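You operate a simulated robot arm through the tools that you are given. There is no shell and no other tool. Be economical: measure what you need, move in short steps, check, and stop when the job is done.

You run a simulated two-armed robot. Do the job below in one go: nothing can be reset, and whatever is moved stays where it is left.

## Task
Roll the wheeled chair into the green square and brake it.
Fine: both brakes off to roll, both on at the end.
Where things are to end (x, y in the base frame): wheeled chair within 0.08 m of [2.13, 0.61].

Only the result counts: the job must be done as asked and must still hold three seconds after the hand-in. Knocking over, shifting, dropping, spilling or breaking anything else fails it.

## Robot
Two 7-joint arms with fingered hands on one trunk, on a base that drives. Base frame: it is fixed to the floor where the robot stands at the start and does not move with it; the origin is under the middle of the robot, x ahead of it, y to its left, z up. Lengths are in m, angles in rad, forces in N, time in s.
The left shoulder is at the start at [0.07, 0.172, 1.077], the right one opposite. With the tool pointing down near the work surface each hand reaches from about 0.1 to 0.66 m from the robot's upright axis, wherever it stands, measured 20 degrees to its own side. Places, roughly: left brake lever [1, 0, 0.6]; right brake lever [1.2, -0.3, 0.6]; wheeled chair [1.25, 0, 0.5]. Payload 5 kg a hand.
The tool frame of a hand sits at the grasp point between the pads (the TCP): z along the fingers, y along the line on which they close. The tips reach 0.043 m beyond it. Largest opening 0.144 m; the body of the gripper starts 0.05 m behind the TCP. The gripper is a hand of 5 fingers: y runs from the thumb to the fingers, the wrist lies at [-0.021, -0.124, -0.221] in the tool frame.
Orientation is that of the tool frame in the base frame, as [roll, pitch, yaw] about the fixed x, y, z axes, in that order (R = Rz(yaw) Ry(pitch) Rx(roll)). With the fingers straight down and the wrist toward the robot, the tool's x, y and z point along [0, 1, 0], [1, 0, 0] and [0, 0, -1] of the base frame.

## Interface
- The arms move only by the tool move_arm. It takes "left_commands", "right_commands" or both (then of equal length, played together; a hand with none holds still); each is a list of rows, each a list of 6 numbers: the shift along the base's x, y, z in units of 20 mm (1.0 is 20 mm), then the turn, a rotation vector about the base's x, y, z in units of 8 degrees (1.0 is 8 degrees). In form: [[x, y, z, rx, ry, rz], ...]. A call has 1 to 8 rows; each row shifts and turns the commanded pose from where the row before left it. A call with a number of a shift or a turn outside -1 to 1 is refused whole. Rows are played at 5 a second. More than 0.05 m and 0.15 rad between two rows, and nothing of the call is played. A pose out of reach is approached as far as the arm can. The call stops where the force on the tool passes 50 N (or 10 N more than at its start, if that is more) or the arm is blocked; 0.2 s more then pass. In this call time passes only in rows, and 0.2 s behind the last. It gives the time, the measured TCP pose, the force on the tool (base axes), the opening and the grip force at its end, in the units of the frame above (readings bear some noise), with the torque about the TCP (base axes, N m) and any sound that the robot's microphone picked up, and new pictures: "pictures" is both (left out), scene, wrist or none (wrist: the cameras of the hands that moved).
- Cameras (640 x 400 px; columns grow to the right, rows downward): "scene" is now at [0.1281, -0.0173, 1.2968]; the picture's right is [-0.21, -0.98, 0.00], its down [-0.68, 0.15, -0.72] and it looks along [0.70, -0.15, -0.70] (base axes); focal length 296 px, centre (320, 200). "left" rides on the left gripper at [-0.086, -0.108, -0.168] in its tool frame; the picture's right is [-0.80, -0.28, 0.53], its down [0.54, -0.73, 0.42] and it looks along [0.27, 0.63, 0.73] (tool axes); focal length 275 px, centre (320, 200). "right" rides on the right gripper at [0.086, -0.108, -0.168] in its tool frame; the picture's right is [-0.80, 0.28, -0.53], its down [-0.54, -0.73, 0.42] and it looks along [-0.27, 0.63, 0.73] (tool axes); focal length 275 px, centre (320, 200). There is no depth. A picture from a camera that has moved, and an enlarged one, comes with that camera's place and axes in the base frame and with its lens.
- slide_trunk(by): slides the trunk up (or, below 0, down) by that many m; the arms and the scene camera ride with it, the base frame stays. It gives what a move gives, with no picture.
- roll_base(legs): drives the robot by 1 to 6 legs, each [ahead, left, turn to the left] in m, m and rad, along the robot's own axes; the way and the turn of a leg run together, so that a leg with both is an arc; at most 1.5 m and 3.142 rad a leg. The arms and the cameras ride along, it lands a little off, and it stops where it bumps. It gives what a move gives, and a new picture of the scene camera.
- curl_fingers(index, middle, ring, little, thumb_bend, thumb_turn, hand): sets how far each is bent, from 0 (flat) to 100 (curled in); at 30 the hand is open as for a grip, at 70 the pads meet at the TCP. One left out holds its place. A second passes; each finger stops where it meets its share of the squeeze, and holds until it gets a number again. It is the only way to open and close the hand. It gives what a move gives, with no picture; readings hold the bend of each and the force on index, middle, ring, little, thumb and palm. thumb_turn goes from beside the hand (0) to across from the fingers (100), as for a grip.
- pan_tilt(pan, tilt): turns the head with the scene camera to pan (to the left, within 1.501 rad either way) and tilt (down, from -0.506 to 1.204), counted from straight ahead of the robot. It gives what a move gives, and a new picture of the scene camera.
- zoom(camera, box): a new picture of the part [left, top, right, bottom] of that camera's present view, enlarged. It takes no simulated time.
- job_done(): hands the job in; it is judged then, once.

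Go step by step. Nothing tells you exact positions but the pictures and the camera data: compare them with the known pose of the tool, close in by small moves and look again before you grip or let go. The budget is 120 turns and 260 pictures, counting those below and the enlarged ones. Unless the task says otherwise, let go and move clear before handing in, and close with one line.

The tools are called after "Call:" by a JSON object that holds its "fn" and its "kwargs". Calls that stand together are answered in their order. move_arm: Moves the arms, as the interface text tells. Its arguments: {"type":"object","properties":{"left_commands":{"type":"array"},"right_commands":{"type":"array"},"pictures":{"type":"string","enum":["both","scene","wrist","none"]}},"required":[]} The other tools are called the same way: slide_trunk (by) slides the trunk up or down; curl_fingers (index, middle, ring, little, thumb_bend, thumb_turn, hand) moves the fingers one by one; roll_base (legs) drives the base; pan_tilt (pan, tilt) turns the head that bears the scene camera; zoom (camera, box) takes an enlarged picture of a part of a camera's view; job_done () hands the job in.

At the start:

```text
time: 0.0
left_eef_pos: [0.5799, 0.1574, 0.7063]
left_tcp_rot: [3.141, -0.001, 1.571]
left_wrist_force: [-0.6, -0.5, 0.1]
left_wrist_torque: [0.02, 0.01, -0.03]
left_width: 0.1439
left_grasp_force: 0.1
left_shape: jaw
left_bend: [30.0, 30.0, 30.0, 30.0, 30.0, 98.0]
left_finger forces: [0.0, 0.0, 0.0, 0.0, 0.1, 0.0]
right_eef_pos: [0.6372, -0.4359, 0.7664]
right_tcp_rot: [3.14, 0.0, 1.57]
right_wrist_force: [0.6, 0.6, 0.7]
right_wrist_torque: [-0.01, -0.03, 0.03]
right_width: 0.1437
right_grasp_force: 0.0
right_shape: jaw
right_bend: [30.0, 30.0, 30.0, 30.0, 30.0, 98.0]
right_finger forces: [0.0, 0.0, 0.1, 0.1, 0.0, 0.0]
trunk travel left (down, up): [-0.175, 0.765]
robot x, y, heading: [-0.0006, 0.0004, -0.004]
head pan, tilt: [-0.213, 0.77]
```

scene: 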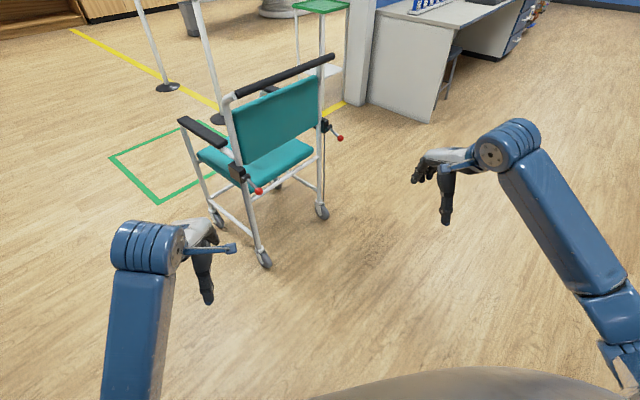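
right: 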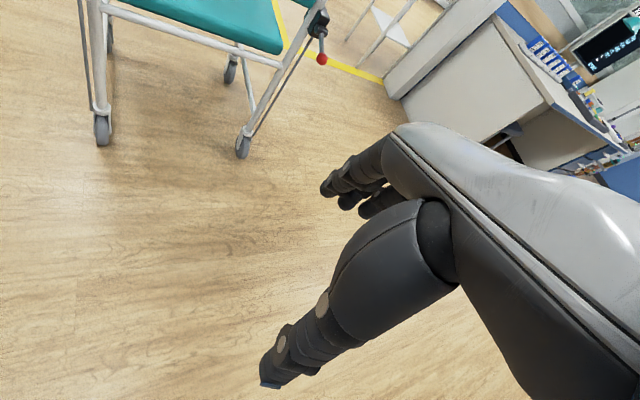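
left: 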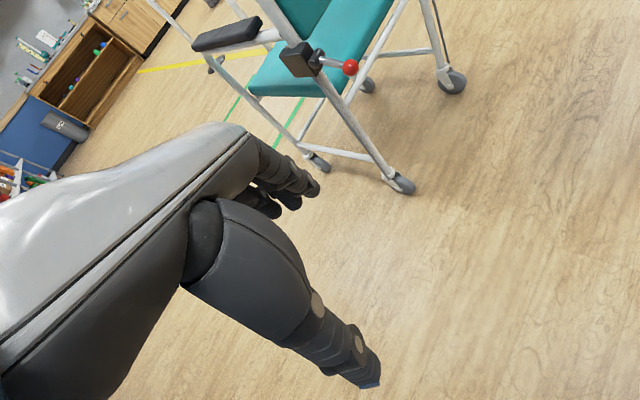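

I see the chair from behind, facing the green square to the front-left, with a red-knobbed brake lever on each rear post. I'll look closer at the levers first.

Call:
{"fn": "zoom", "kwargs": {"camera": "scene", "box": [160, 40, 360, 280]}}

Call:
{"fn": "zoom", "kwargs": {"camera": "left", "box": [240, 0, 480, 150]}}

Call:
{"fn": "zoom", "kwargs": {"camera": "right", "box": [200, 0, 400, 125]}}

Call:
{"fn": "pan_tilt", "kwargs": {"pan": 0.3, "tilt": 0.35}}

```text
1.67 times, centred on (260, 160) of scene
camera zoom: at [0.1281, -0.0173, 1.2968], right [-0.21, -0.98, 0.0], down [-0.68, 0.15, -0.72], along [0.7, -0.15, -0.7], focal length 493 px, centre (420, 267)
```

zoom: 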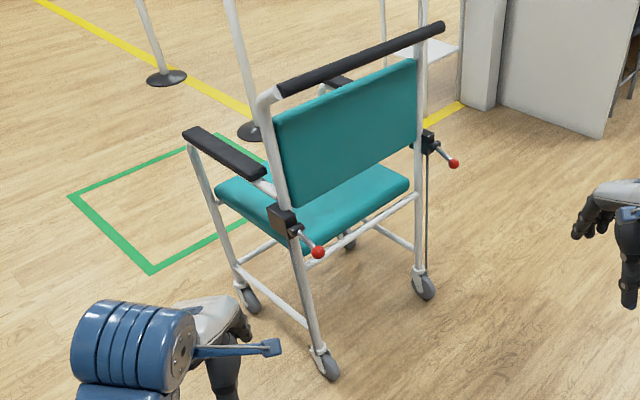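

```text
2.67 times, centred on (360, 75) of left
camera zoom: at [0.4724, 0.073, 0.874], right [-0.28, -0.8, -0.53], down [-0.73, 0.54, -0.42], along [0.63, 0.27, -0.73], focal length 734 px, centre (213, 533)
```

zoom: 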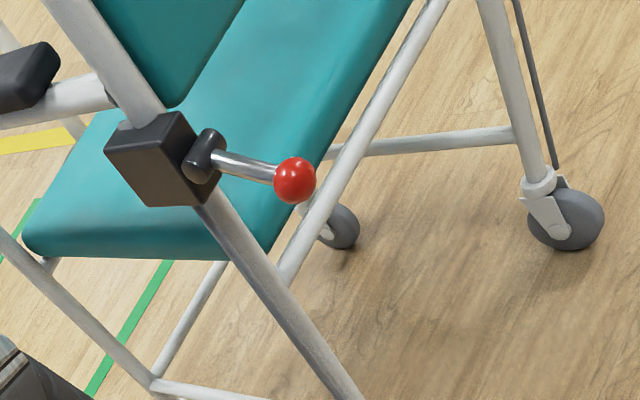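

```text
3.20 times, centred on (300, 62) of right
camera zoom: at [0.5289, -0.3489, 0.9327], right [0.28, -0.8, 0.53], down [-0.73, -0.54, -0.42], along [0.63, -0.27, -0.73], focal length 881 px, centre (384, 640)
```

zoom: 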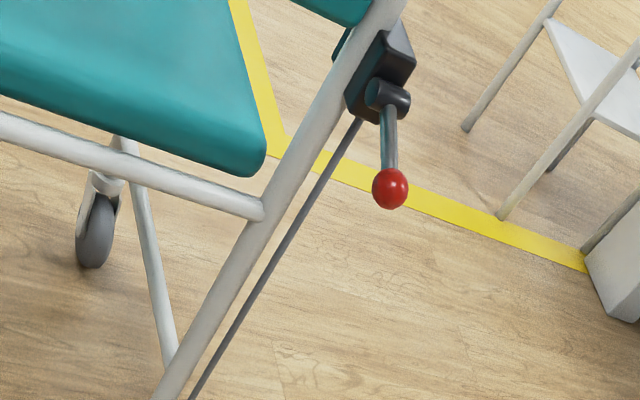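

```text
time: 0.9
left_eef_pos: [0.5805, 0.1578, 0.7055]
left_tcp_rot: [-3.141, 0.001, 1.571]
left_wrist_force: [0.4, -0.6, -0.4]
left_wrist_torque: [-0.01, 0.02, 0.01]
left_width: 0.1436
left_grasp_force: 0.0
left_shape: jaw
left_bend: [30.0, 30.0, 30.0, 30.0, 30.0, 98.0]
left_finger forces: [0.0, 0.0, 0.1, 0.0, 0.0, 0.1]
right_eef_pos: [0.6366, -0.4359, 0.7654]
right_tcp_rot: [3.141, 0.001, 1.571]
right_wrist_force: [0.2, 0.0, -0.1]
right_wrist_torque: [-0.01, -0.01, -0.01]
right_width: 0.1434
right_grasp_force: 0.1
right_shape: jaw
right_bend: [30.0, 30.0, 30.0, 30.0, 30.0, 98.0]
right_finger forces: [0.0, 0.0, 0.0, 0.0, 0.0, 0.1]
trunk travel left (down, up): [-0.175, 0.765]
robot x, y, heading: [-0.0013, 0.0057, -0.007]
head pan, tilt: [0.3, 0.351]
camera scene: at [0.1369, 0.0275, 1.334], right [0.29, -0.96, 0.0], down [-0.33, -0.1, -0.94], along [0.9, 0.28, -0.34], focal length 296 px, centre (320, 200)
```

scene: 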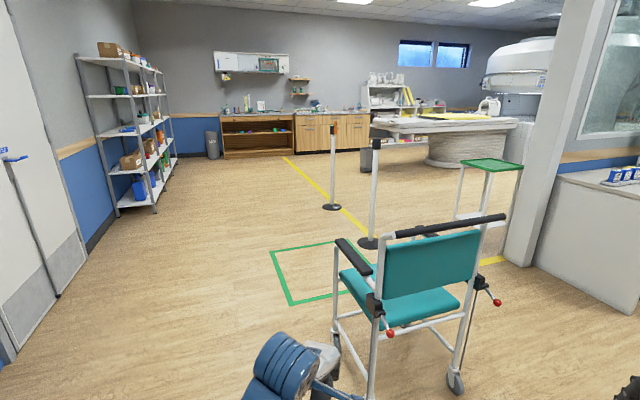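

Triangulating puts the left knob at about (0.92, 0.035, 0.60), the right knob at about (1.17, -0.34, 0.607), and the chair heading at about 0.59 rad, straight toward the square. I'll move in behind it, square on, and stop short of it.

Call:
{"fn": "roll_base", "kwargs": {"legs": [[0.3, -0.55, 0], [0, 0, 0.59], [0.1, -0.08, 0]]}}

Call:
{"fn": "pan_tilt", "kwargs": {"pan": 0.0, "tilt": 0.75}}

```text
time: 6.9
left_eef_pos: [0.8206, -0.1083, 0.7059]
left_tcp_rot: [-3.14, -0.002, 2.156]
left_wrist_force: [-0.3, -0.1, -0.8]
left_wrist_torque: [-0.02, 0.07, 0.0]
left_width: 0.1436
left_grasp_force: 0.1
left_shape: jaw
left_bend: [30.0, 30.0, 30.0, 30.0, 30.0, 98.0]
left_finger forces: [0.0, 0.1, 0.0, 0.0, 0.1, 0.0]
right_eef_pos: [1.197, -0.5705, 0.7644]
right_tcp_rot: [-3.14, 0.0, 2.156]
right_wrist_force: [0.8, -0.1, -0.3]
right_wrist_torque: [0.06, 0.06, 0.01]
right_width: 0.1439
right_grasp_force: 0.1
right_shape: jaw
right_bend: [30.0, 30.0, 30.0, 30.0, 30.0, 98.0]
right_finger forces: [0.1, 0.1, 0.0, 0.0, 0.0, 0.0]
trunk travel left (down, up): [-0.175, 0.765]
robot x, y, heading: [0.4239, -0.5602, 0.588]
head pan, tilt: [0.3, 0.351]
camera scene: at [0.5244, -0.4607, 1.3339], right [0.78, -0.63, 0.0], down [-0.22, -0.27, -0.94], along [0.59, 0.73, -0.34], focal length 296 px, centre (320, 200)
```

scene: 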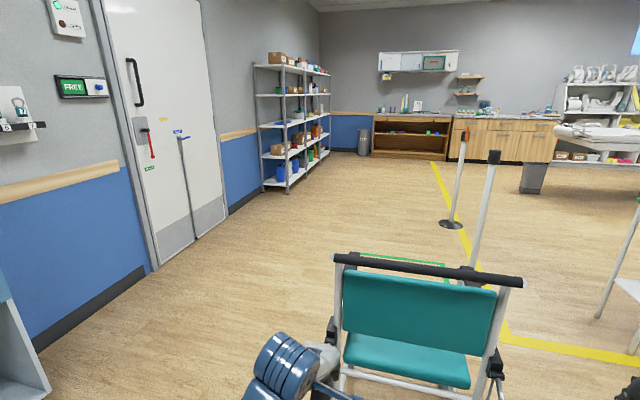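

```text
time: 7.8
left_eef_pos: [0.8197, -0.1082, 0.7055]
left_tcp_rot: [3.141, -0.002, 2.157]
left_wrist_force: [-0.2, -0.8, 0.8]
left_wrist_torque: [0.01, 0.0, 0.01]
left_width: 0.1436
left_grasp_force: 0.1
left_shape: jaw
left_bend: [30.0, 30.0, 30.0, 30.0, 30.0, 98.0]
left_finger forces: [0.1, 0.0, 0.1, 0.0, 0.1, 0.0]
right_eef_pos: [1.1965, -0.5708, 0.7658]
right_tcp_rot: [3.141, 0.001, 2.158]
right_wrist_force: [-0.7, 0.0, 0.6]
right_wrist_torque: [-0.01, 0.01, 0.01]
right_width: 0.1435
right_grasp_force: 0.1
right_shape: jaw
right_bend: [30.0, 30.0, 30.0, 30.0, 30.0, 98.0]
right_finger forces: [0.0, 0.0, 0.0, 0.0, 0.1, 0.1]
trunk travel left (down, up): [-0.175, 0.765]
robot x, y, heading: [0.4236, -0.5648, 0.586]
head pan, tilt: [0.0, 0.75]
camera scene: at [0.533, -0.4869, 1.2985], right [0.55, -0.83, 0.0], down [-0.57, -0.38, -0.73], along [0.61, 0.41, -0.68], focal length 296 px, centre (320, 200)
```

scene: 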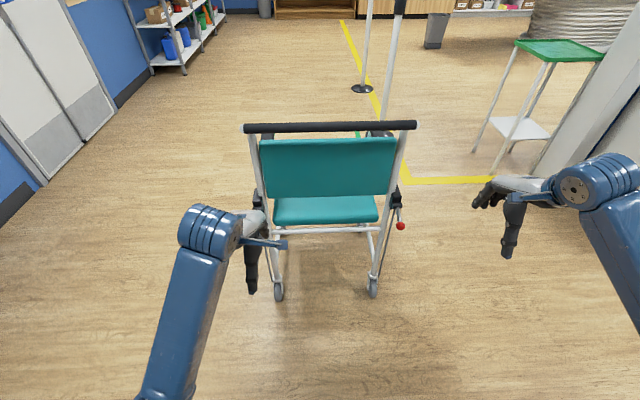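

The chair is square in front of me. I'll look closely at the lever mechanisms before touching them.

Call:
{"fn": "zoom", "kwargs": {"camera": "scene", "box": [360, 160, 440, 310]}}

Call:
{"fn": "zoom", "kwargs": {"camera": "left", "box": [0, 0, 640, 400]}}

Call:
{"fn": "zoom", "kwargs": {"camera": "right", "box": [0, 0, 640, 400]}}

```text
2.67 times, centred on (400, 235) of scene
camera zoom: at [0.533, -0.4869, 1.2985], right [0.55, -0.83, 0.0], down [-0.57, -0.38, -0.73], along [0.61, 0.41, -0.68], focal length 788 px, centre (107, 107)
```

zoom: 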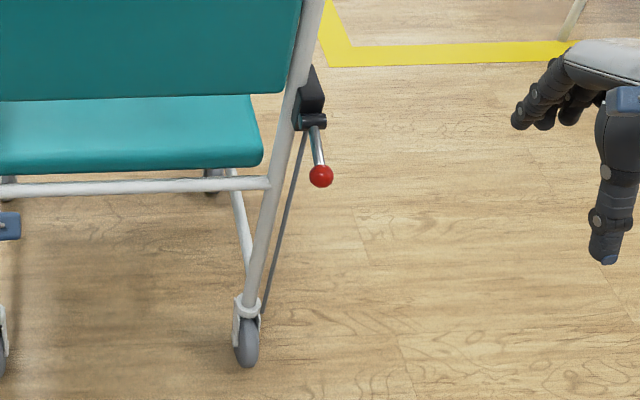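

```text
1.00 times, centred on (320, 200) of left (not enlarged: the box is as wide or as high as the picture)
camera zoom: at [0.7781, -0.2385, 0.8738], right [0.2, -0.82, -0.53], down [-0.91, 0.05, -0.42], along [0.37, 0.57, -0.73], focal length 275 px, centre (320, 200)
```

zoom: 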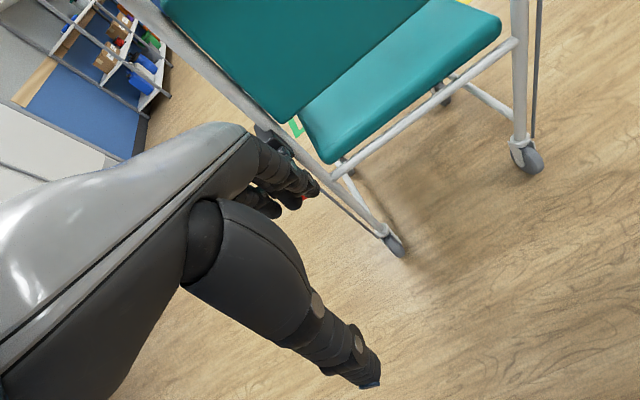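

```text
1.00 times, centred on (320, 200) of right (not enlarged: the box is as wide or as high as the picture)
camera zoom: at [1.0585, -0.5583, 0.9326], right [0.68, -0.51, 0.53], down [-0.3, -0.85, -0.42], along [0.67, 0.12, -0.73], focal length 275 px, centre (320, 200)
```

zoom: 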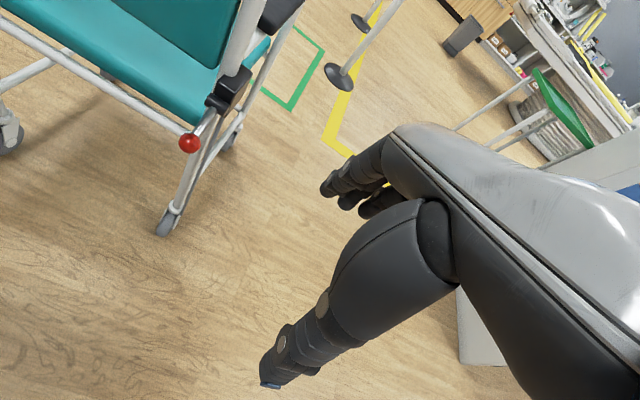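

Call:
{"fn": "zoom", "kwargs": {"camera": "right", "box": [140, 50, 300, 150]}}

```text
4.00 times, centred on (220, 100) of right
camera zoom: at [1.0585, -0.5583, 0.9326], right [0.68, -0.51, 0.53], down [-0.3, -0.85, -0.42], along [0.67, 0.12, -0.73], focal length 1101 px, centre (720, 600)
```

zoom: 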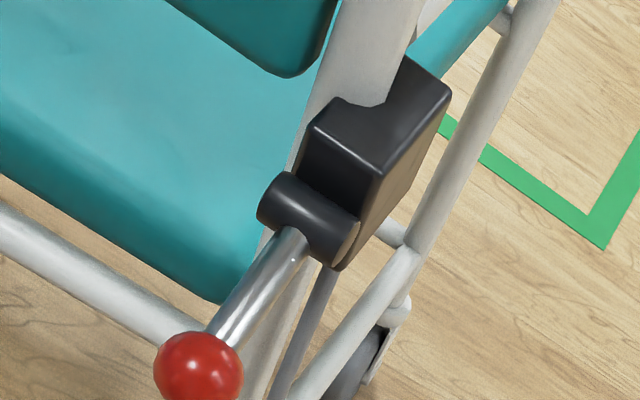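

The levers point backward and slightly down, and pivot about the chair's lateral axis. I'll tilt both hands so the fingers point forward and down, ready to take the knobs between fingers (above) and thumb (below).

Call:
{"fn": "move_arm", "kwargs": {"left_commands": [[0, 0, 0, 0.553, -0.833, 0], [0, 0, 0, 0.553, -0.833, 0], [0, 0, 0, 0.553, -0.833, 0], [0, 0, 0, 0.553, -0.833, 0], [0, 0, 0, 0.553, -0.833, 0], [0, 0, 0, 0.553, -0.833, 0], [0, 0, 0, 0.553, -0.833, 0]], "right_commands": [[0, 0, 0, 0.553, -0.833, 0], [0, 0, 0, 0.553, -0.833, 0], [0, 0, 0, 0.553, -0.833, 0], [0, 0, 0, 0.553, -0.833, 0], [0, 0, 0, 0.553, -0.833, 0], [0, 0, 0, 0.553, -0.833, 0], [0, 0, 0, 0.553, -0.833, 0]]}}

```text
time: 9.4
left_eef_pos: [0.8203, -0.1086, 0.7065]
left_tcp_rot: [2.165, -0.001, 2.157]
left_wrist_force: [-0.4, 0.4, 0.6]
left_wrist_torque: [-0.02, 0.05, -0.03]
left_width: 0.1437
left_grasp_force: 0.0
left_shape: jaw
left_bend: [30.0, 30.0, 30.0, 30.0, 30.0, 98.0]
left_finger forces: [0.0, 0.0, 0.0, 0.0, 0.0, 0.0]
right_eef_pos: [1.1973, -0.5713, 0.7664]
right_tcp_rot: [2.164, 0.002, 2.157]
right_wrist_force: [-0.2, 0.1, 0.3]
right_wrist_torque: [0.0, 0.01, -0.02]
right_width: 0.144
right_grasp_force: 0.1
right_shape: jaw
right_bend: [30.0, 30.0, 30.0, 30.0, 30.0, 98.0]
right_finger forces: [0.1, 0.0, 0.1, 0.0, 0.0, 0.0]
trunk travel left (down, up): [-0.175, 0.765]
robot x, y, heading: [0.4233, -0.5655, 0.584]
head pan, tilt: [0.0, 0.75]
camera scene: at [0.533, -0.4876, 1.2985], right [0.55, -0.83, 0.0], down [-0.57, -0.38, -0.73], along [0.61, 0.41, -0.68], focal length 296 px, centre (320, 200)
camera right: at [0.9826, -0.6094, 0.7687], right [0.2, -0.82, 0.54], down [0.26, -0.48, -0.84], along [0.95, 0.31, 0.11], focal length 275 px, centre (320, 200)
camera left: at [0.7021, -0.2893, 0.7102], right [0.68, -0.51, -0.53], down [-0.35, 0.42, -0.84], along [0.65, 0.75, 0.11], focal length 275 px, centre (320, 200)
```

scene: 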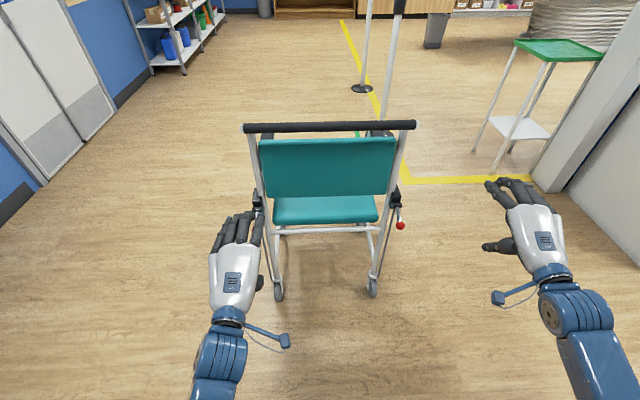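
right: 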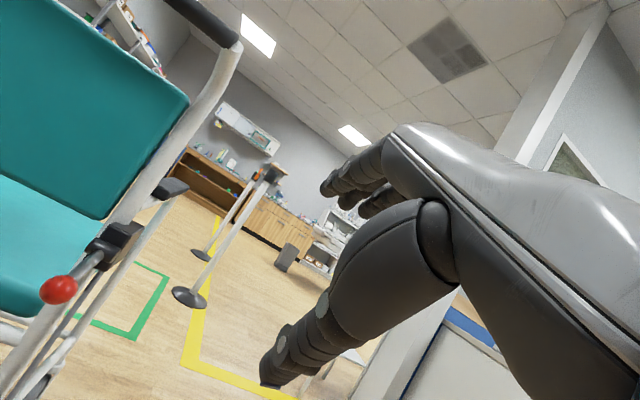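
left: 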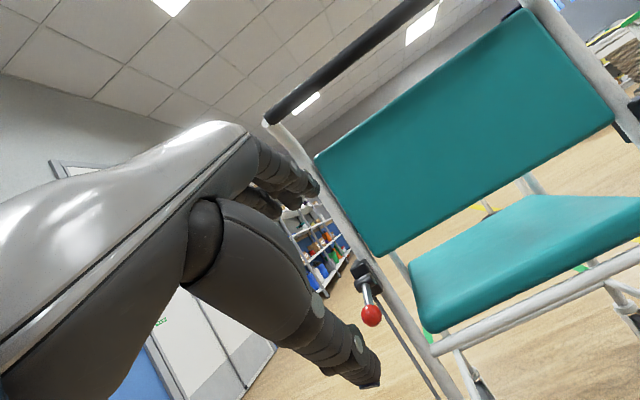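

Triangulated knobs: right (1.225, -0.341, 0.573), left (0.946, 0.034, 0.580). I'll tilt a bit more and bring both hands to about 0.12 m behind the knobs.

Call:
{"fn": "move_arm", "kwargs": {"left_commands": [[0.16, 0.48, -0.67, 0.553, -0.833, 0], [0.16, 0.48, -0.67, 0.553, -0.833, 0], [0.16, 0.48, -0.67, 0.553, -0.833, 0], [0.16, 0.48, -0.67, 0, 0, 0], [0.16, 0.48, -0.67, 0, 0, 0], [0.16, 0.48, -0.67, 0, 0, 0], [0.16, 0.48, -0.67, 0, 0, 0], [0.16, 0.48, -0.67, 0, 0, 0]], "right_commands": [[-0.4, 0.95, -1, 0.553, -0.833, 0], [-0.4, 0.95, -1, 0.553, -0.833, 0], [-0.4, 0.95, -1, 0.553, -0.833, 0], [-0.4, 0.95, -1, 0, 0, 0], [-0.4, 0.95, -1, 0, 0, 0], [-0.4, 0.95, -1, 0, 0, 0], [-0.4, 0.95, -1, 0, 0, 0], [-0.4, 0.95, -1, 0, 0, 0]]}}

```text
time: 11.2
left_eef_pos: [0.8493, -0.0295, 0.6021]
left_tcp_rot: [1.736, 0.008, 2.161]
left_wrist_force: [4.5, -4.8, 3.5]
left_wrist_torque: [0.0, 0.2, 0.58]
left_width: 0.1439
left_grasp_force: 0.1
left_shape: jaw
left_bend: [30.0, 30.0, 30.0, 30.0, 30.0, 98.0]
left_finger forces: [0.0, 0.0, 0.1, 0.0, 0.0, 0.0]
right_eef_pos: [1.1307, -0.4156, 0.6045]
right_tcp_rot: [1.746, 0.003, 2.157]
right_wrist_force: [-1.7, 3.3, -0.8]
right_wrist_torque: [-0.03, -0.04, -0.27]
right_width: 0.144
right_grasp_force: 0.1
right_shape: jaw
right_bend: [30.0, 30.0, 30.0, 30.0, 30.0, 98.0]
right_finger forces: [0.0, 0.0, 0.0, 0.0, 0.1, 0.0]
trunk travel left (down, up): [-0.175, 0.765]
robot x, y, heading: [0.4233, -0.5564, 0.587]
head pan, tilt: [0.0, 0.75]
camera scene: at [0.5323, -0.4832, 1.2974], right [0.55, -0.83, 0.0], down [-0.57, -0.38, -0.73], along [0.61, 0.4, -0.68], focal length 296 px, centre (320, 200)
camera right: at [0.93, -0.4448, 0.5264], right [0.04, -0.93, 0.38], down [0.54, -0.29, -0.79], along [0.84, 0.24, 0.49], focal length 275 px, centre (320, 200)
camera left: at [0.7455, -0.2018, 0.5248], right [0.84, -0.4, -0.36], down [-0.05, 0.61, -0.79], along [0.54, 0.68, 0.49], focal length 275 px, centre (320, 200)
```

scene: 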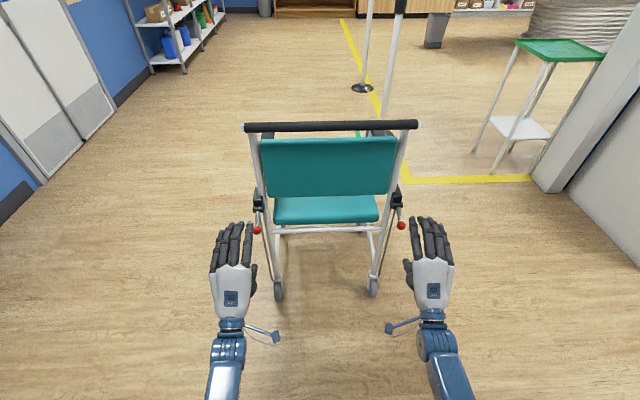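
right: 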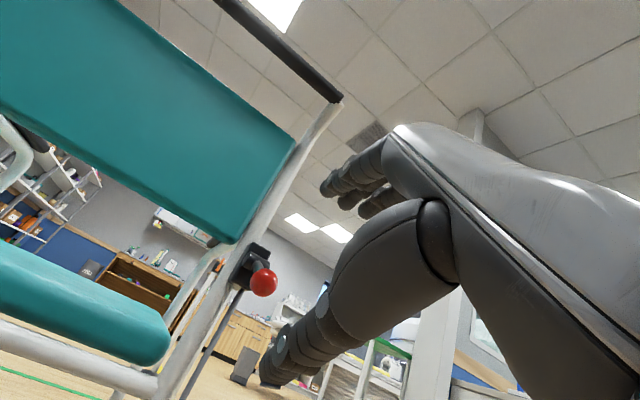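
left: 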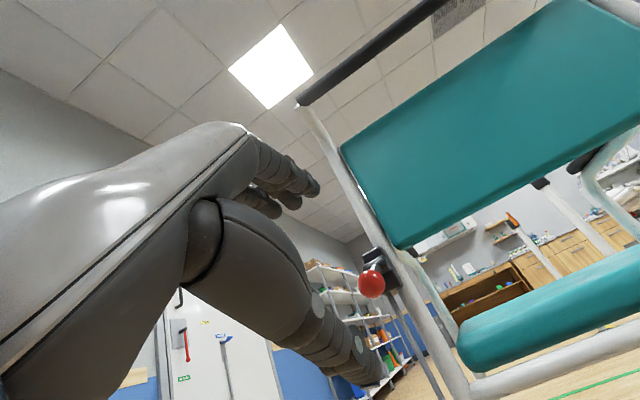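

Knobs refined: left (0.947, 0.031, 0.579), right (1.223, -0.344, 0.577). The TCPs are laterally lined up, so I'll advance about 0.115 m to put the knobs between finger and thumb.

Call:
{"fn": "move_arm", "kwargs": {"left_commands": [[0.4, 0.25, -1, 0, 0, 0], [0.9, 0.55, -0.15, 0, 0, 0], [0.9, 0.55, 0, 0, 0, 0], [0.9, 0.55, 0, 0, 0, 0], [0.9, 0.55, 0, 0, 0, 0], [0.9, 0.55, 0, 0, 0, 0]], "right_commands": [[0.35, 0.5, -1, 0, 0, 0], [0.85, 0.62, -0.35, 0, 0, 0], [0.85, 0.62, 0, 0, 0, 0], [0.85, 0.62, 0, 0, 0, 0], [0.85, 0.62, 0, 0, 0, 0], [0.85, 0.62, 0, 0, 0, 0]]}}

```text
time: 12.6
left_eef_pos: [0.9444, 0.0288, 0.5759]
left_tcp_rot: [1.749, 0.0, 2.157]
left_wrist_force: [0.1, -0.2, -0.5]
left_wrist_torque: [0.03, 0.0, -0.01]
left_width: 0.1439
left_grasp_force: 0.0
left_shape: jaw
left_bend: [30.0, 30.0, 30.0, 30.0, 30.0, 97.0]
left_finger forces: [0.0, 0.0, 0.0, 0.1, 0.1, 0.1]
right_eef_pos: [1.2253, -0.3456, 0.575]
right_tcp_rot: [1.748, 0.001, 2.156]
right_wrist_force: [1.1, 0.1, -0.9]
right_wrist_torque: [0.05, 0.01, 0.01]
right_width: 0.1438
right_grasp_force: 0.0
right_shape: jaw
right_bend: [30.0, 30.0, 30.0, 30.0, 30.0, 98.0]
right_finger forces: [0.0, 0.0, 0.1, 0.0, 0.0, 0.0]
trunk travel left (down, up): [-0.175, 0.765]
robot x, y, heading: [0.425, -0.5582, 0.584]
head pan, tilt: [0.0, 0.75]
camera scene: at [0.5333, -0.4865, 1.2983], right [0.55, -0.83, 0.0], down [-0.57, -0.38, -0.73], along [0.61, 0.4, -0.68], focal length 296 px, centre (320, 200)
camera right: at [1.0233, -0.376, 0.499], right [0.04, -0.93, 0.37], down [0.54, -0.29, -0.79], along [0.84, 0.24, 0.49], focal length 275 px, centre (320, 200)
camera left: at [0.8391, -0.1435, 0.4988], right [0.84, -0.4, -0.37], down [-0.06, 0.61, -0.79], along [0.54, 0.68, 0.49], focal length 275 px, centre (320, 200)
```

scene: 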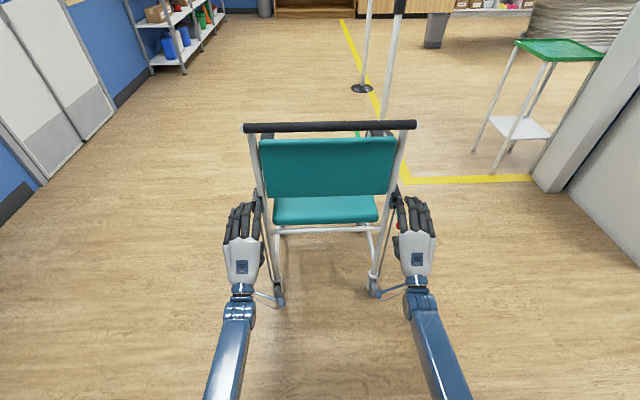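
right: 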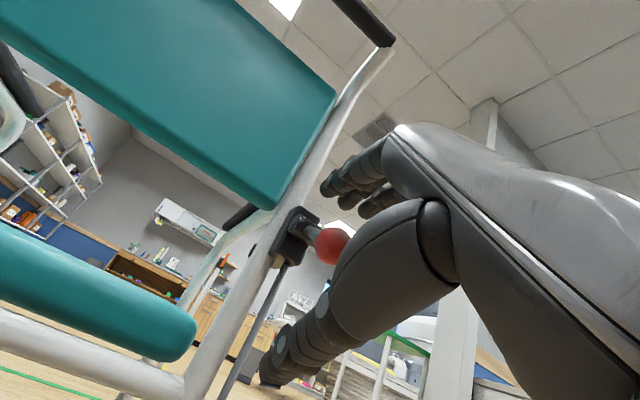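
left: 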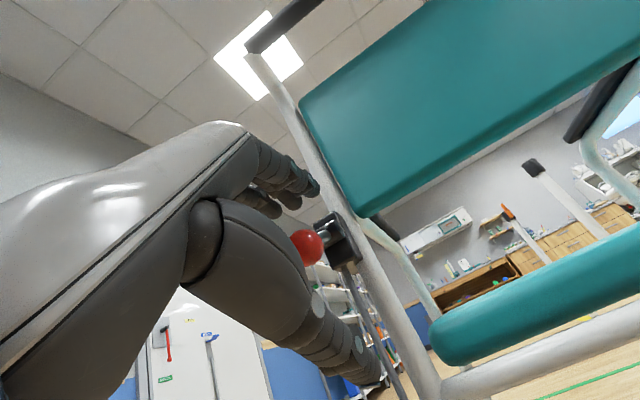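

Both knobs coincide with the TCP projections in their wrist cameras. I'll close both hands on them.

Call:
{"fn": "curl_fingers", "kwargs": {"hand": "right", "index": 62, "middle": 62, "ring": 62, "little": 62, "thumb_bend": 62}}

Call:
{"fn": "curl_fingers", "kwargs": {"hand": "left", "index": 62, "middle": 62, "ring": 62, "little": 62, "thumb_bend": 62}}

Call:
{"fn": "zoom", "kwargs": {"camera": "right", "box": [160, 100, 480, 300]}}

Call:
{"fn": "zoom", "kwargs": {"camera": "left", "box": [160, 100, 480, 300]}}

```text
time: 13.6
left_eef_pos: [0.9434, 0.0287, 0.5776]
left_tcp_rot: [1.745, 0.001, 2.155]
left_wrist_force: [1.2, -0.4, 0.2]
left_wrist_torque: [0.02, 0.02, 0.0]
left_width: 0.1442
left_grasp_force: 0.0
left_shape: jaw
left_bend: [30.0, 30.0, 30.0, 30.0, 30.0, 97.0]
left_finger forces: [0.0, 0.1, 0.1, 0.0, 0.1, 0.0]
right_eef_pos: [1.224, -0.3468, 0.5803]
right_tcp_rot: [1.744, 0.001, 2.157]
right_wrist_force: [-0.2, 1.4, 12.1]
right_wrist_torque: [0.33, -0.41, 0.07]
right_width: 0.0508
right_grasp_force: 5.2
right_shape: fingers
right_bend: [54.0, 62.0, 62.0, 62.0, 62.0, 98.0]
right_finger forces: [9.7, 0.0, 0.0, 0.1, 0.0, 0.0]
trunk travel left (down, up): [-0.175, 0.765]
robot x, y, heading: [0.4216, -0.5626, 0.589]
head pan, tilt: [0.0, 0.75]
```

```text
time: 14.6
left_eef_pos: [0.9423, 0.0281, 0.578]
left_tcp_rot: [1.744, 0.001, 2.157]
left_wrist_force: [1.0, 1.0, 8.7]
left_wrist_torque: [0.23, -0.29, 0.04]
left_width: 0.0422
left_grasp_force: 5.1
left_shape: fingers
left_bend: [59.0, 59.0, 62.0, 62.0, 62.0, 97.0]
left_finger forces: [4.2, 4.8, 0.0, 0.1, 0.0, 0.0]
right_eef_pos: [1.2239, -0.347, 0.5791]
right_tcp_rot: [1.744, 0.001, 2.155]
right_wrist_force: [0.6, 2.5, 9.8]
right_wrist_torque: [0.28, -0.35, 0.04]
right_width: 0.0511
right_grasp_force: 4.6
right_shape: fingers
right_bend: [54.0, 62.0, 62.0, 62.0, 62.0, 98.0]
right_finger forces: [8.6, 0.0, 0.0, 0.1, 0.1, 0.0]
trunk travel left (down, up): [-0.175, 0.765]
robot x, y, heading: [0.4222, -0.5585, 0.583]
head pan, tilt: [0.0, 0.75]
```

```text
2.00 times, centred on (320, 200) of right
camera zoom: at [1.0227, -0.3762, 0.501], right [0.04, -0.93, 0.37], down [0.54, -0.29, -0.79], along [0.84, 0.24, 0.49], focal length 551 px, centre (320, 200)
```

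zoom: 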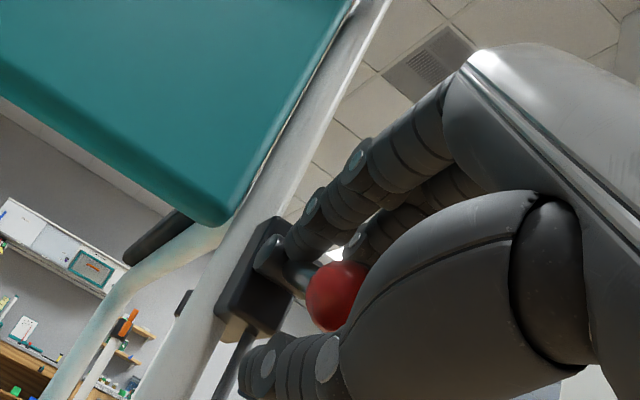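

```text
2.00 times, centred on (320, 200) of left
camera zoom: at [0.8386, -0.1438, 0.5011], right [0.84, -0.4, -0.37], down [-0.06, 0.61, -0.79], along [0.54, 0.68, 0.49], focal length 551 px, centre (320, 200)
```

zoom: 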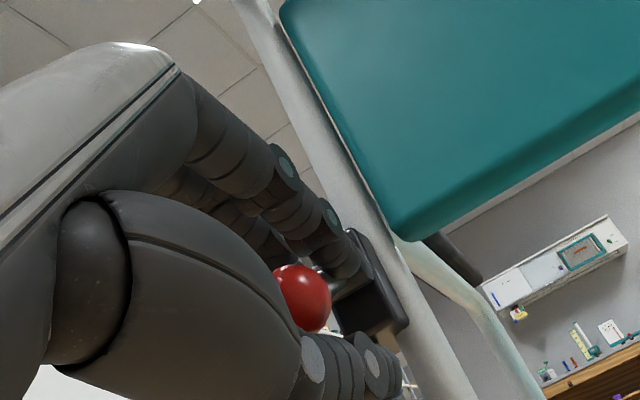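

The fingers rest on the levers from above with no movement; the thumbs are below the knobs. I'll test lifting the levers slightly.

Call:
{"fn": "move_arm", "kwargs": {"left_commands": [[0, 0, 0.8, 0, 0, 0], [0, 0, 0.8, 0, 0, 0], [0, 0, 0.8, 0, 0, 0]], "right_commands": [[0, 0, 0.8, 0, 0, 0], [0, 0, 0.8, 0, 0, 0], [0, 0, 0.8, 0, 0, 0]]}}

```text
time: 15.4
left_eef_pos: [0.9424, 0.0277, 0.6242]
left_tcp_rot: [1.746, 0.002, 2.154]
left_wrist_force: [-1.3, -0.8, -1.5]
left_wrist_torque: [-0.02, 0.03, 0.02]
left_width: 0.0373
left_grasp_force: 0.5
left_shape: fingers
left_bend: [62.0, 62.0, 62.0, 62.0, 61.0, 97.0]
left_finger forces: [0.1, 0.0, 0.0, 0.1, 1.3, 0.1]
right_eef_pos: [1.2239, -0.3474, 0.6272]
right_tcp_rot: [1.747, 0.001, 2.155]
right_wrist_force: [-0.1, -0.5, -1.3]
right_wrist_torque: [0.01, -0.03, -0.02]
right_width: 0.0366
right_grasp_force: 0.0
right_shape: fingers
right_bend: [62.0, 62.0, 62.0, 62.0, 62.0, 97.0]
right_finger forces: [0.0, 0.1, 0.1, 0.0, 0.4, 0.1]
trunk travel left (down, up): [-0.175, 0.765]
robot x, y, heading: [0.4244, -0.5592, 0.585]
head pan, tilt: [0.0, 0.75]
camera scene: at [0.5327, -0.487, 1.2984], right [0.55, -0.83, 0.0], down [-0.57, -0.38, -0.73], along [0.61, 0.4, -0.68], focal length 296 px, centre (320, 200)
camera right: at [1.0235, -0.3763, 0.5482], right [0.04, -0.93, 0.37], down [0.54, -0.29, -0.79], along [0.84, 0.24, 0.49], focal length 275 px, centre (320, 200)
camera left: at [0.8381, -0.1441, 0.5471], right [0.84, -0.4, -0.37], down [-0.06, 0.61, -0.79], along [0.54, 0.68, 0.49], focal length 275 px, centre (320, 200)
```

scene: 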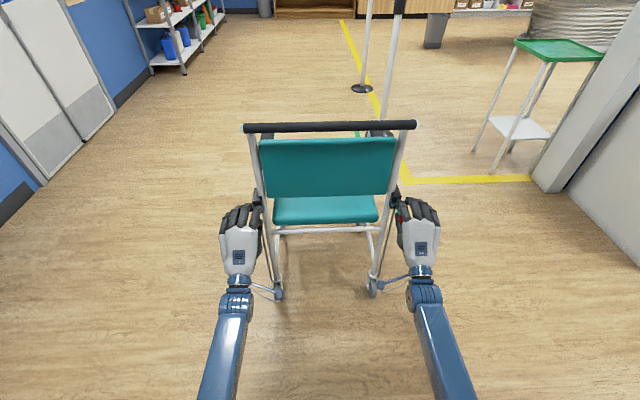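
right: 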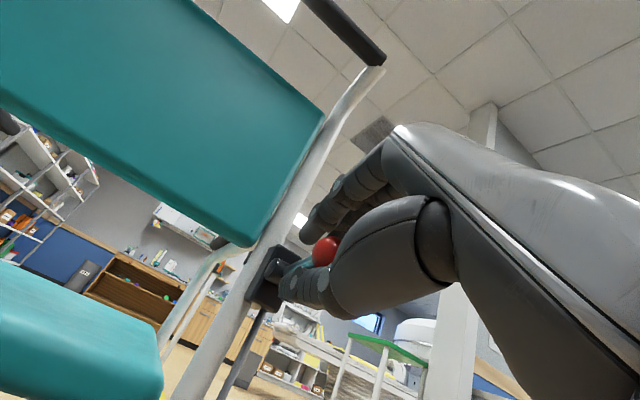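
left: 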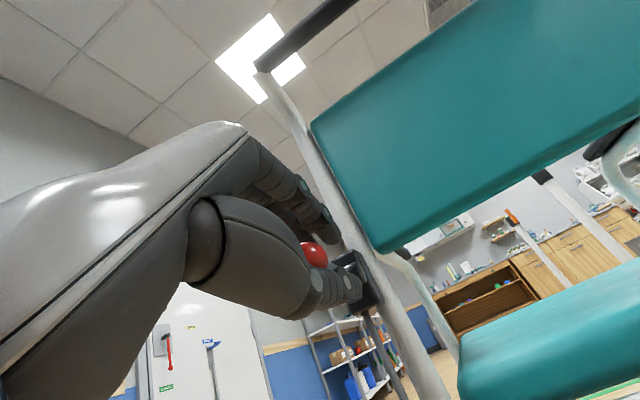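

The knobs rise along with the thumbs, with little force. I'll carry on along the arc.

Call:
{"fn": "move_arm", "kwargs": {"left_commands": [[0.3, 0.2, 0.9, 0, 0, 0], [0.45, 0.3, 0.8, 0, 0, 0]], "right_commands": [[0.3, 0.2, 0.9, 0, 0, 0], [0.45, 0.3, 0.8, 0, 0, 0]]}}

```text
time: 16.0
left_eef_pos: [0.9587, 0.0391, 0.653]
left_tcp_rot: [1.754, 0.0, 2.157]
left_wrist_force: [2.7, 2.0, -13.4]
left_wrist_torque: [-0.03, -0.01, 0.0]
left_width: 0.0487
left_grasp_force: 6.2
left_shape: fingers
left_bend: [62.0, 62.0, 62.0, 62.0, 57.0, 97.0]
left_finger forces: [0.0, 0.1, 0.0, 0.0, 12.0, 0.1]
right_eef_pos: [1.2407, -0.3359, 0.6539]
right_tcp_rot: [1.757, 0.001, 2.156]
right_wrist_force: [0.8, 2.6, -16.3]
right_wrist_torque: [-0.12, 0.12, 0.01]
right_width: 0.0542
right_grasp_force: 7.3
right_shape: fingers
right_bend: [62.0, 62.0, 62.0, 62.0, 54.0, 97.0]
right_finger forces: [0.1, 0.0, 0.0, 0.0, 14.6, 0.0]
trunk travel left (down, up): [-0.175, 0.765]
robot x, y, heading: [0.4232, -0.5654, 0.584]
head pan, tilt: [0.0, 0.75]
camera scene: at [0.5363, -0.4845, 1.2973], right [0.55, -0.83, 0.0], down [-0.57, -0.38, -0.73], along [0.61, 0.4, -0.68], focal length 296 px, centre (320, 200)
camera right: at [1.0397, -0.3652, 0.5775], right [0.05, -0.92, 0.38], down [0.54, -0.3, -0.79], along [0.84, 0.24, 0.48], focal length 275 px, centre (320, 200)
camera left: at [0.8547, -0.1323, 0.5767], right [0.83, -0.4, -0.38], down [-0.06, 0.61, -0.79], along [0.55, 0.68, 0.48], focal length 275 px, centre (320, 200)
```

scene: 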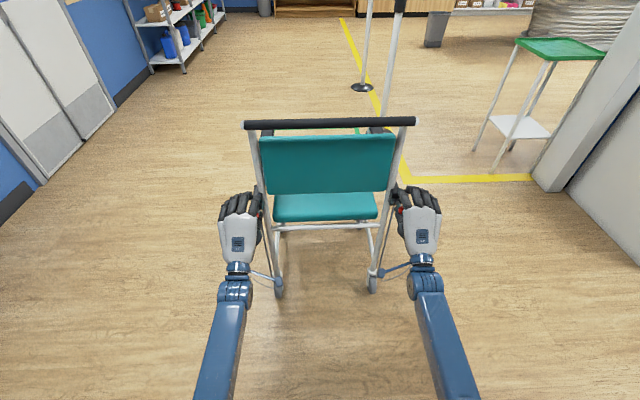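
right: 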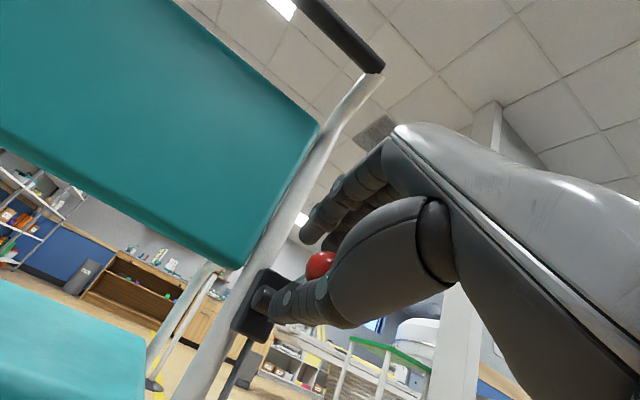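
left: 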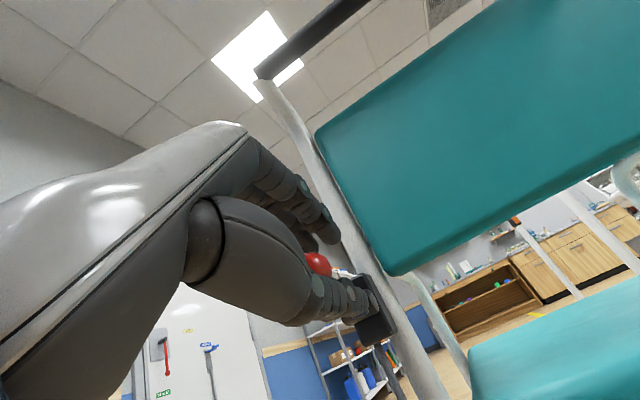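

Thumb force is now about 13 N, which is either the end stop or a detent. One small further push up will tell.

Call:
{"fn": "move_arm", "kwargs": {"left_commands": [[0.2, 0.13, 0.6, 0, 0, 0]], "right_commands": [[0.2, 0.13, 0.6, 0, 0, 0]], "pictures": "wrist"}}

Call:
{"fn": "zoom", "kwargs": {"camera": "scene", "box": [220, 160, 440, 300]}}

```text
time: 16.4
left_eef_pos: [0.9646, 0.0428, 0.6615]
left_tcp_rot: [1.759, 0.001, 2.155]
left_wrist_force: [2.6, -0.5, -25.9]
left_wrist_torque: [0.16, -0.22, 0.0]
left_width: 0.0568
left_grasp_force: 12.0
left_shape: fingers
left_bend: [62.0, 62.0, 62.0, 62.0, 54.0, 96.0]
left_finger forces: [0.0, 0.0, 0.1, 0.1, 24.0, 0.1]
right_eef_pos: [1.2472, -0.3321, 0.665]
right_tcp_rot: [1.758, 0.001, 2.157]
right_wrist_force: [2.2, 3.6, -30.6]
right_wrist_torque: [0.13, -0.27, -0.03]
right_width: 0.0622
right_grasp_force: 15.1
right_shape: fingers
right_bend: [62.0, 62.0, 62.0, 62.0, 52.0, 96.0]
right_finger forces: [0.0, 0.1, 0.0, 0.0, 29.5, 0.0]
trunk travel left (down, up): [-0.175, 0.765]
robot x, y, heading: [0.4226, -0.5583, 0.583]
head pan, tilt: [0.0, 0.75]
camera right: at [1.0447, -0.3621, 0.5882], right [0.05, -0.92, 0.38], down [0.53, -0.3, -0.79], along [0.84, 0.24, 0.48], focal length 275 px, centre (320, 200)
camera left: at [0.8595, -0.1292, 0.5873], right [0.83, -0.4, -0.38], down [-0.07, 0.61, -0.79], along [0.55, 0.69, 0.48], focal length 275 px, centre (320, 200)
```

right: 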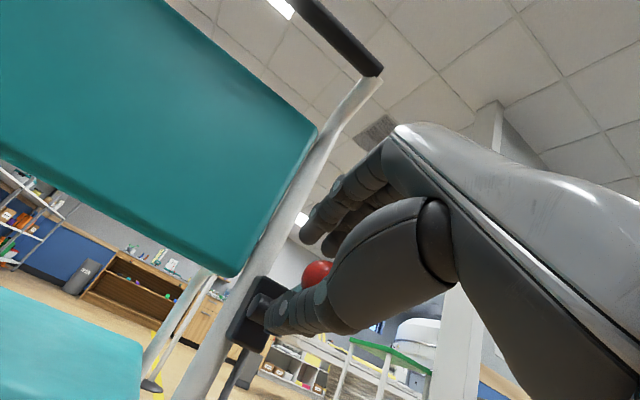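
left: 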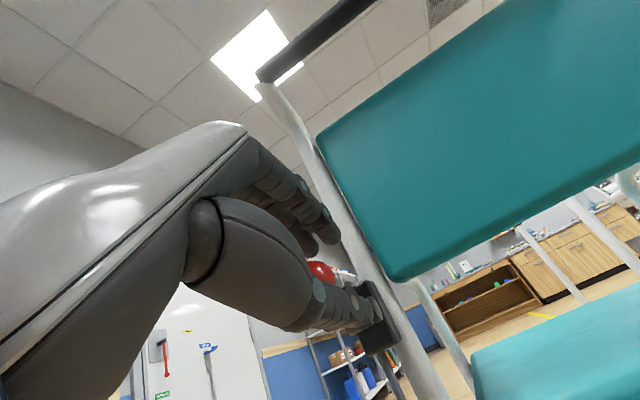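

```text
2.86 times, centred on (330, 230) of scene
camera zoom: at [0.5384, -0.4834, 1.2969], right [0.55, -0.83, 0.0], down [-0.57, -0.38, -0.73], along [0.61, 0.4, -0.69], focal length 844 px, centre (291, 114)
```

zoom: 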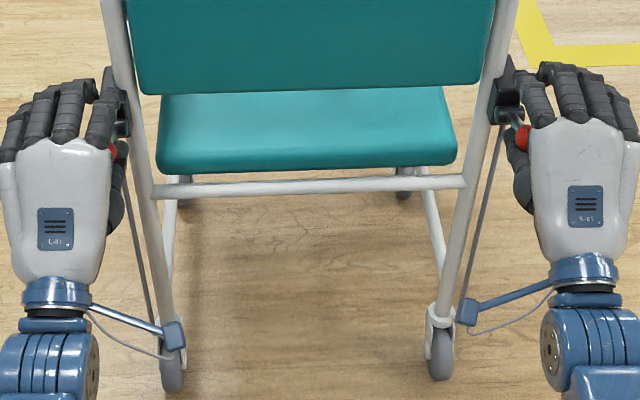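

The knobs went from z≈0.577 to 0.638 and met a hard stop, so the levers have flipped from down to up. I'll open the hands, back off and check that they stay.

Call:
{"fn": "curl_fingers", "kwargs": {"hand": "right", "index": 30, "middle": 30, "ring": 30, "little": 30, "thumb_bend": 30}}

Call:
{"fn": "curl_fingers", "kwargs": {"hand": "left", "index": 30, "middle": 30, "ring": 30, "little": 30, "thumb_bend": 30}}

Call:
{"fn": "move_arm", "kwargs": {"left_commands": [[-0.83, -0.55, 0, 0, 0, 0], [-0.83, -0.55, 0, 0, 0, 0], [-0.83, -0.55, 0, 0, 0, 0], [-0.83, -0.55, 0, 0, 0, 0], [-0.83, -0.55, 0, 0, 0, 0], [-0.83, -0.55, 0, 0, 0, 0], [-0.83, -0.55, 0, 0, 0, 0]], "right_commands": [[-0.83, -0.55, 0, 0, 0, 0], [-0.83, -0.55, 0, 0, 0, 0], [-0.83, -0.55, 0, 0, 0, 0], [-0.83, -0.55, 0, 0, 0, 0], [-0.83, -0.55, 0, 0, 0, 0], [-0.83, -0.55, 0, 0, 0, 0], [-0.83, -0.55, 0, 0, 0, 0]]}}

```text
time: 17.4
left_eef_pos: [0.9625, 0.0434, 0.6661]
left_tcp_rot: [1.755, 0.002, 2.155]
left_wrist_force: [0.1, -1.9, -34.4]
left_wrist_torque: [0.26, -0.16, -0.05]
left_width: 0.0639
left_grasp_force: 16.1
left_shape: fingers
left_bend: [62.0, 62.0, 62.0, 62.0, 52.0, 96.0]
left_finger forces: [0.0, 0.0, 0.0, 0.0, 32.0, 0.0]
right_eef_pos: [1.2455, -0.333, 0.6699]
right_tcp_rot: [1.749, 0.001, 2.156]
right_wrist_force: [0.1, 0.0, -0.7]
right_wrist_torque: [0.03, -0.03, 0.04]
right_width: 0.15
right_grasp_force: 0.0
right_shape: fingers
right_bend: [30.0, 30.0, 30.0, 30.0, 30.0, 97.0]
right_finger forces: [0.0, 0.0, 0.0, 0.0, 0.0, 0.0]
trunk travel left (down, up): [-0.175, 0.765]
robot x, y, heading: [0.4211, -0.5617, 0.588]
head pan, tilt: [0.0, 0.75]
```

```text
time: 18.4
left_eef_pos: [0.9618, 0.0421, 0.6703]
left_tcp_rot: [1.749, 0.001, 2.158]
left_wrist_force: [0.0, 0.4, -0.4]
left_wrist_torque: [0.02, 0.01, 0.0]
left_width: 0.1491
left_grasp_force: 0.1
left_shape: fingers
left_bend: [30.0, 30.0, 30.0, 30.0, 30.0, 97.0]
left_finger forces: [0.0, 0.0, 0.1, 0.1, 0.1, 0.1]
right_eef_pos: [1.2427, -0.333, 0.6731]
right_tcp_rot: [1.747, 0.001, 2.157]
right_wrist_force: [-0.1, -0.2, 0.3]
right_wrist_torque: [0.0, 0.03, -0.01]
right_width: 0.1499
right_grasp_force: 0.1
right_shape: fingers
right_bend: [30.0, 30.0, 30.0, 30.0, 30.0, 97.0]
right_finger forces: [0.0, 0.0, 0.0, 0.0, 0.0, 0.0]
trunk travel left (down, up): [-0.175, 0.765]
robot x, y, heading: [0.4231, -0.5613, 0.587]
head pan, tilt: [0.0, 0.75]
```

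```text
time: 20.0
left_eef_pos: [0.8458, -0.0362, 0.6704]
left_tcp_rot: [1.748, 0.001, 2.157]
left_wrist_force: [0.7, 0.1, 0.0]
left_wrist_torque: [-0.03, 0.01, 0.01]
left_width: 0.1493
left_grasp_force: 0.0
left_shape: fingers
left_bend: [30.0, 30.0, 30.0, 30.0, 30.0, 97.0]
left_finger forces: [0.0, 0.0, 0.0, 0.0, 0.0, 0.0]
right_eef_pos: [1.1276, -0.4119, 0.6726]
right_tcp_rot: [1.746, 0.001, 2.154]
right_wrist_force: [0.4, 0.3, -0.4]
right_wrist_torque: [-0.03, 0.02, 0.02]
right_width: 0.1499
right_grasp_force: 0.1
right_shape: fingers
right_bend: [30.0, 30.0, 30.0, 30.0, 30.0, 97.0]
right_finger forces: [0.1, 0.1, 0.0, 0.0, 0.0, 0.0]
trunk travel left (down, up): [-0.175, 0.765]
robot x, y, heading: [0.4268, -0.5611, 0.588]
head pan, tilt: [0.0, 0.75]
camera scene: at [0.5321, -0.4873, 1.2985], right [0.55, -0.83, 0.0], down [-0.57, -0.38, -0.73], along [0.61, 0.41, -0.68], focal length 296 px, centre (320, 200)
camera right: at [0.9259, -0.4405, 0.5947], right [0.04, -0.93, 0.37], down [0.54, -0.29, -0.79], along [0.84, 0.24, 0.49], focal length 275 px, centre (320, 200)
camera left: at [0.7409, -0.209, 0.593], right [0.84, -0.4, -0.37], down [-0.06, 0.61, -0.79], along [0.54, 0.68, 0.49], focal length 275 px, centre (320, 200)
```

scene: 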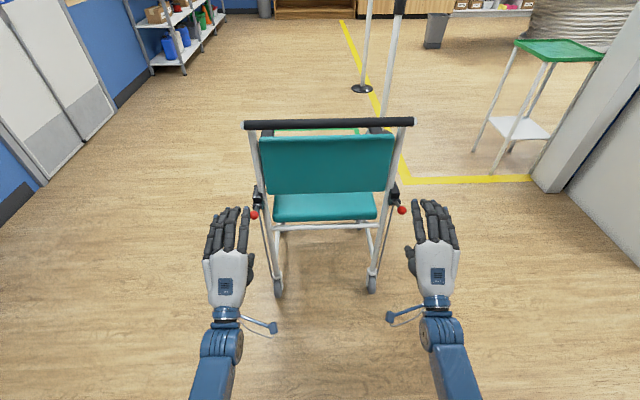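
right: 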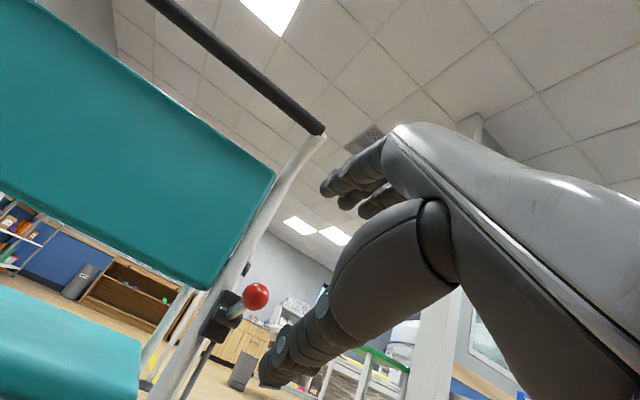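
left: 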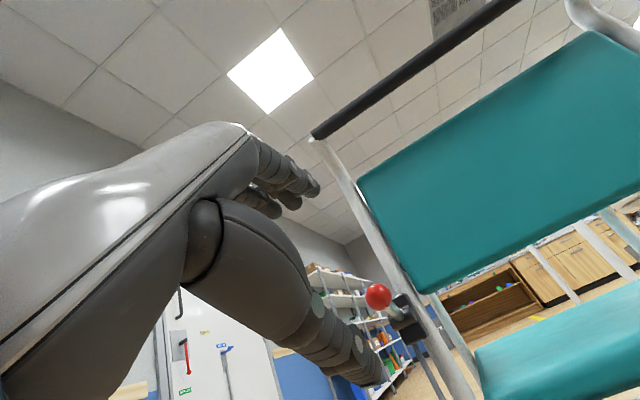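

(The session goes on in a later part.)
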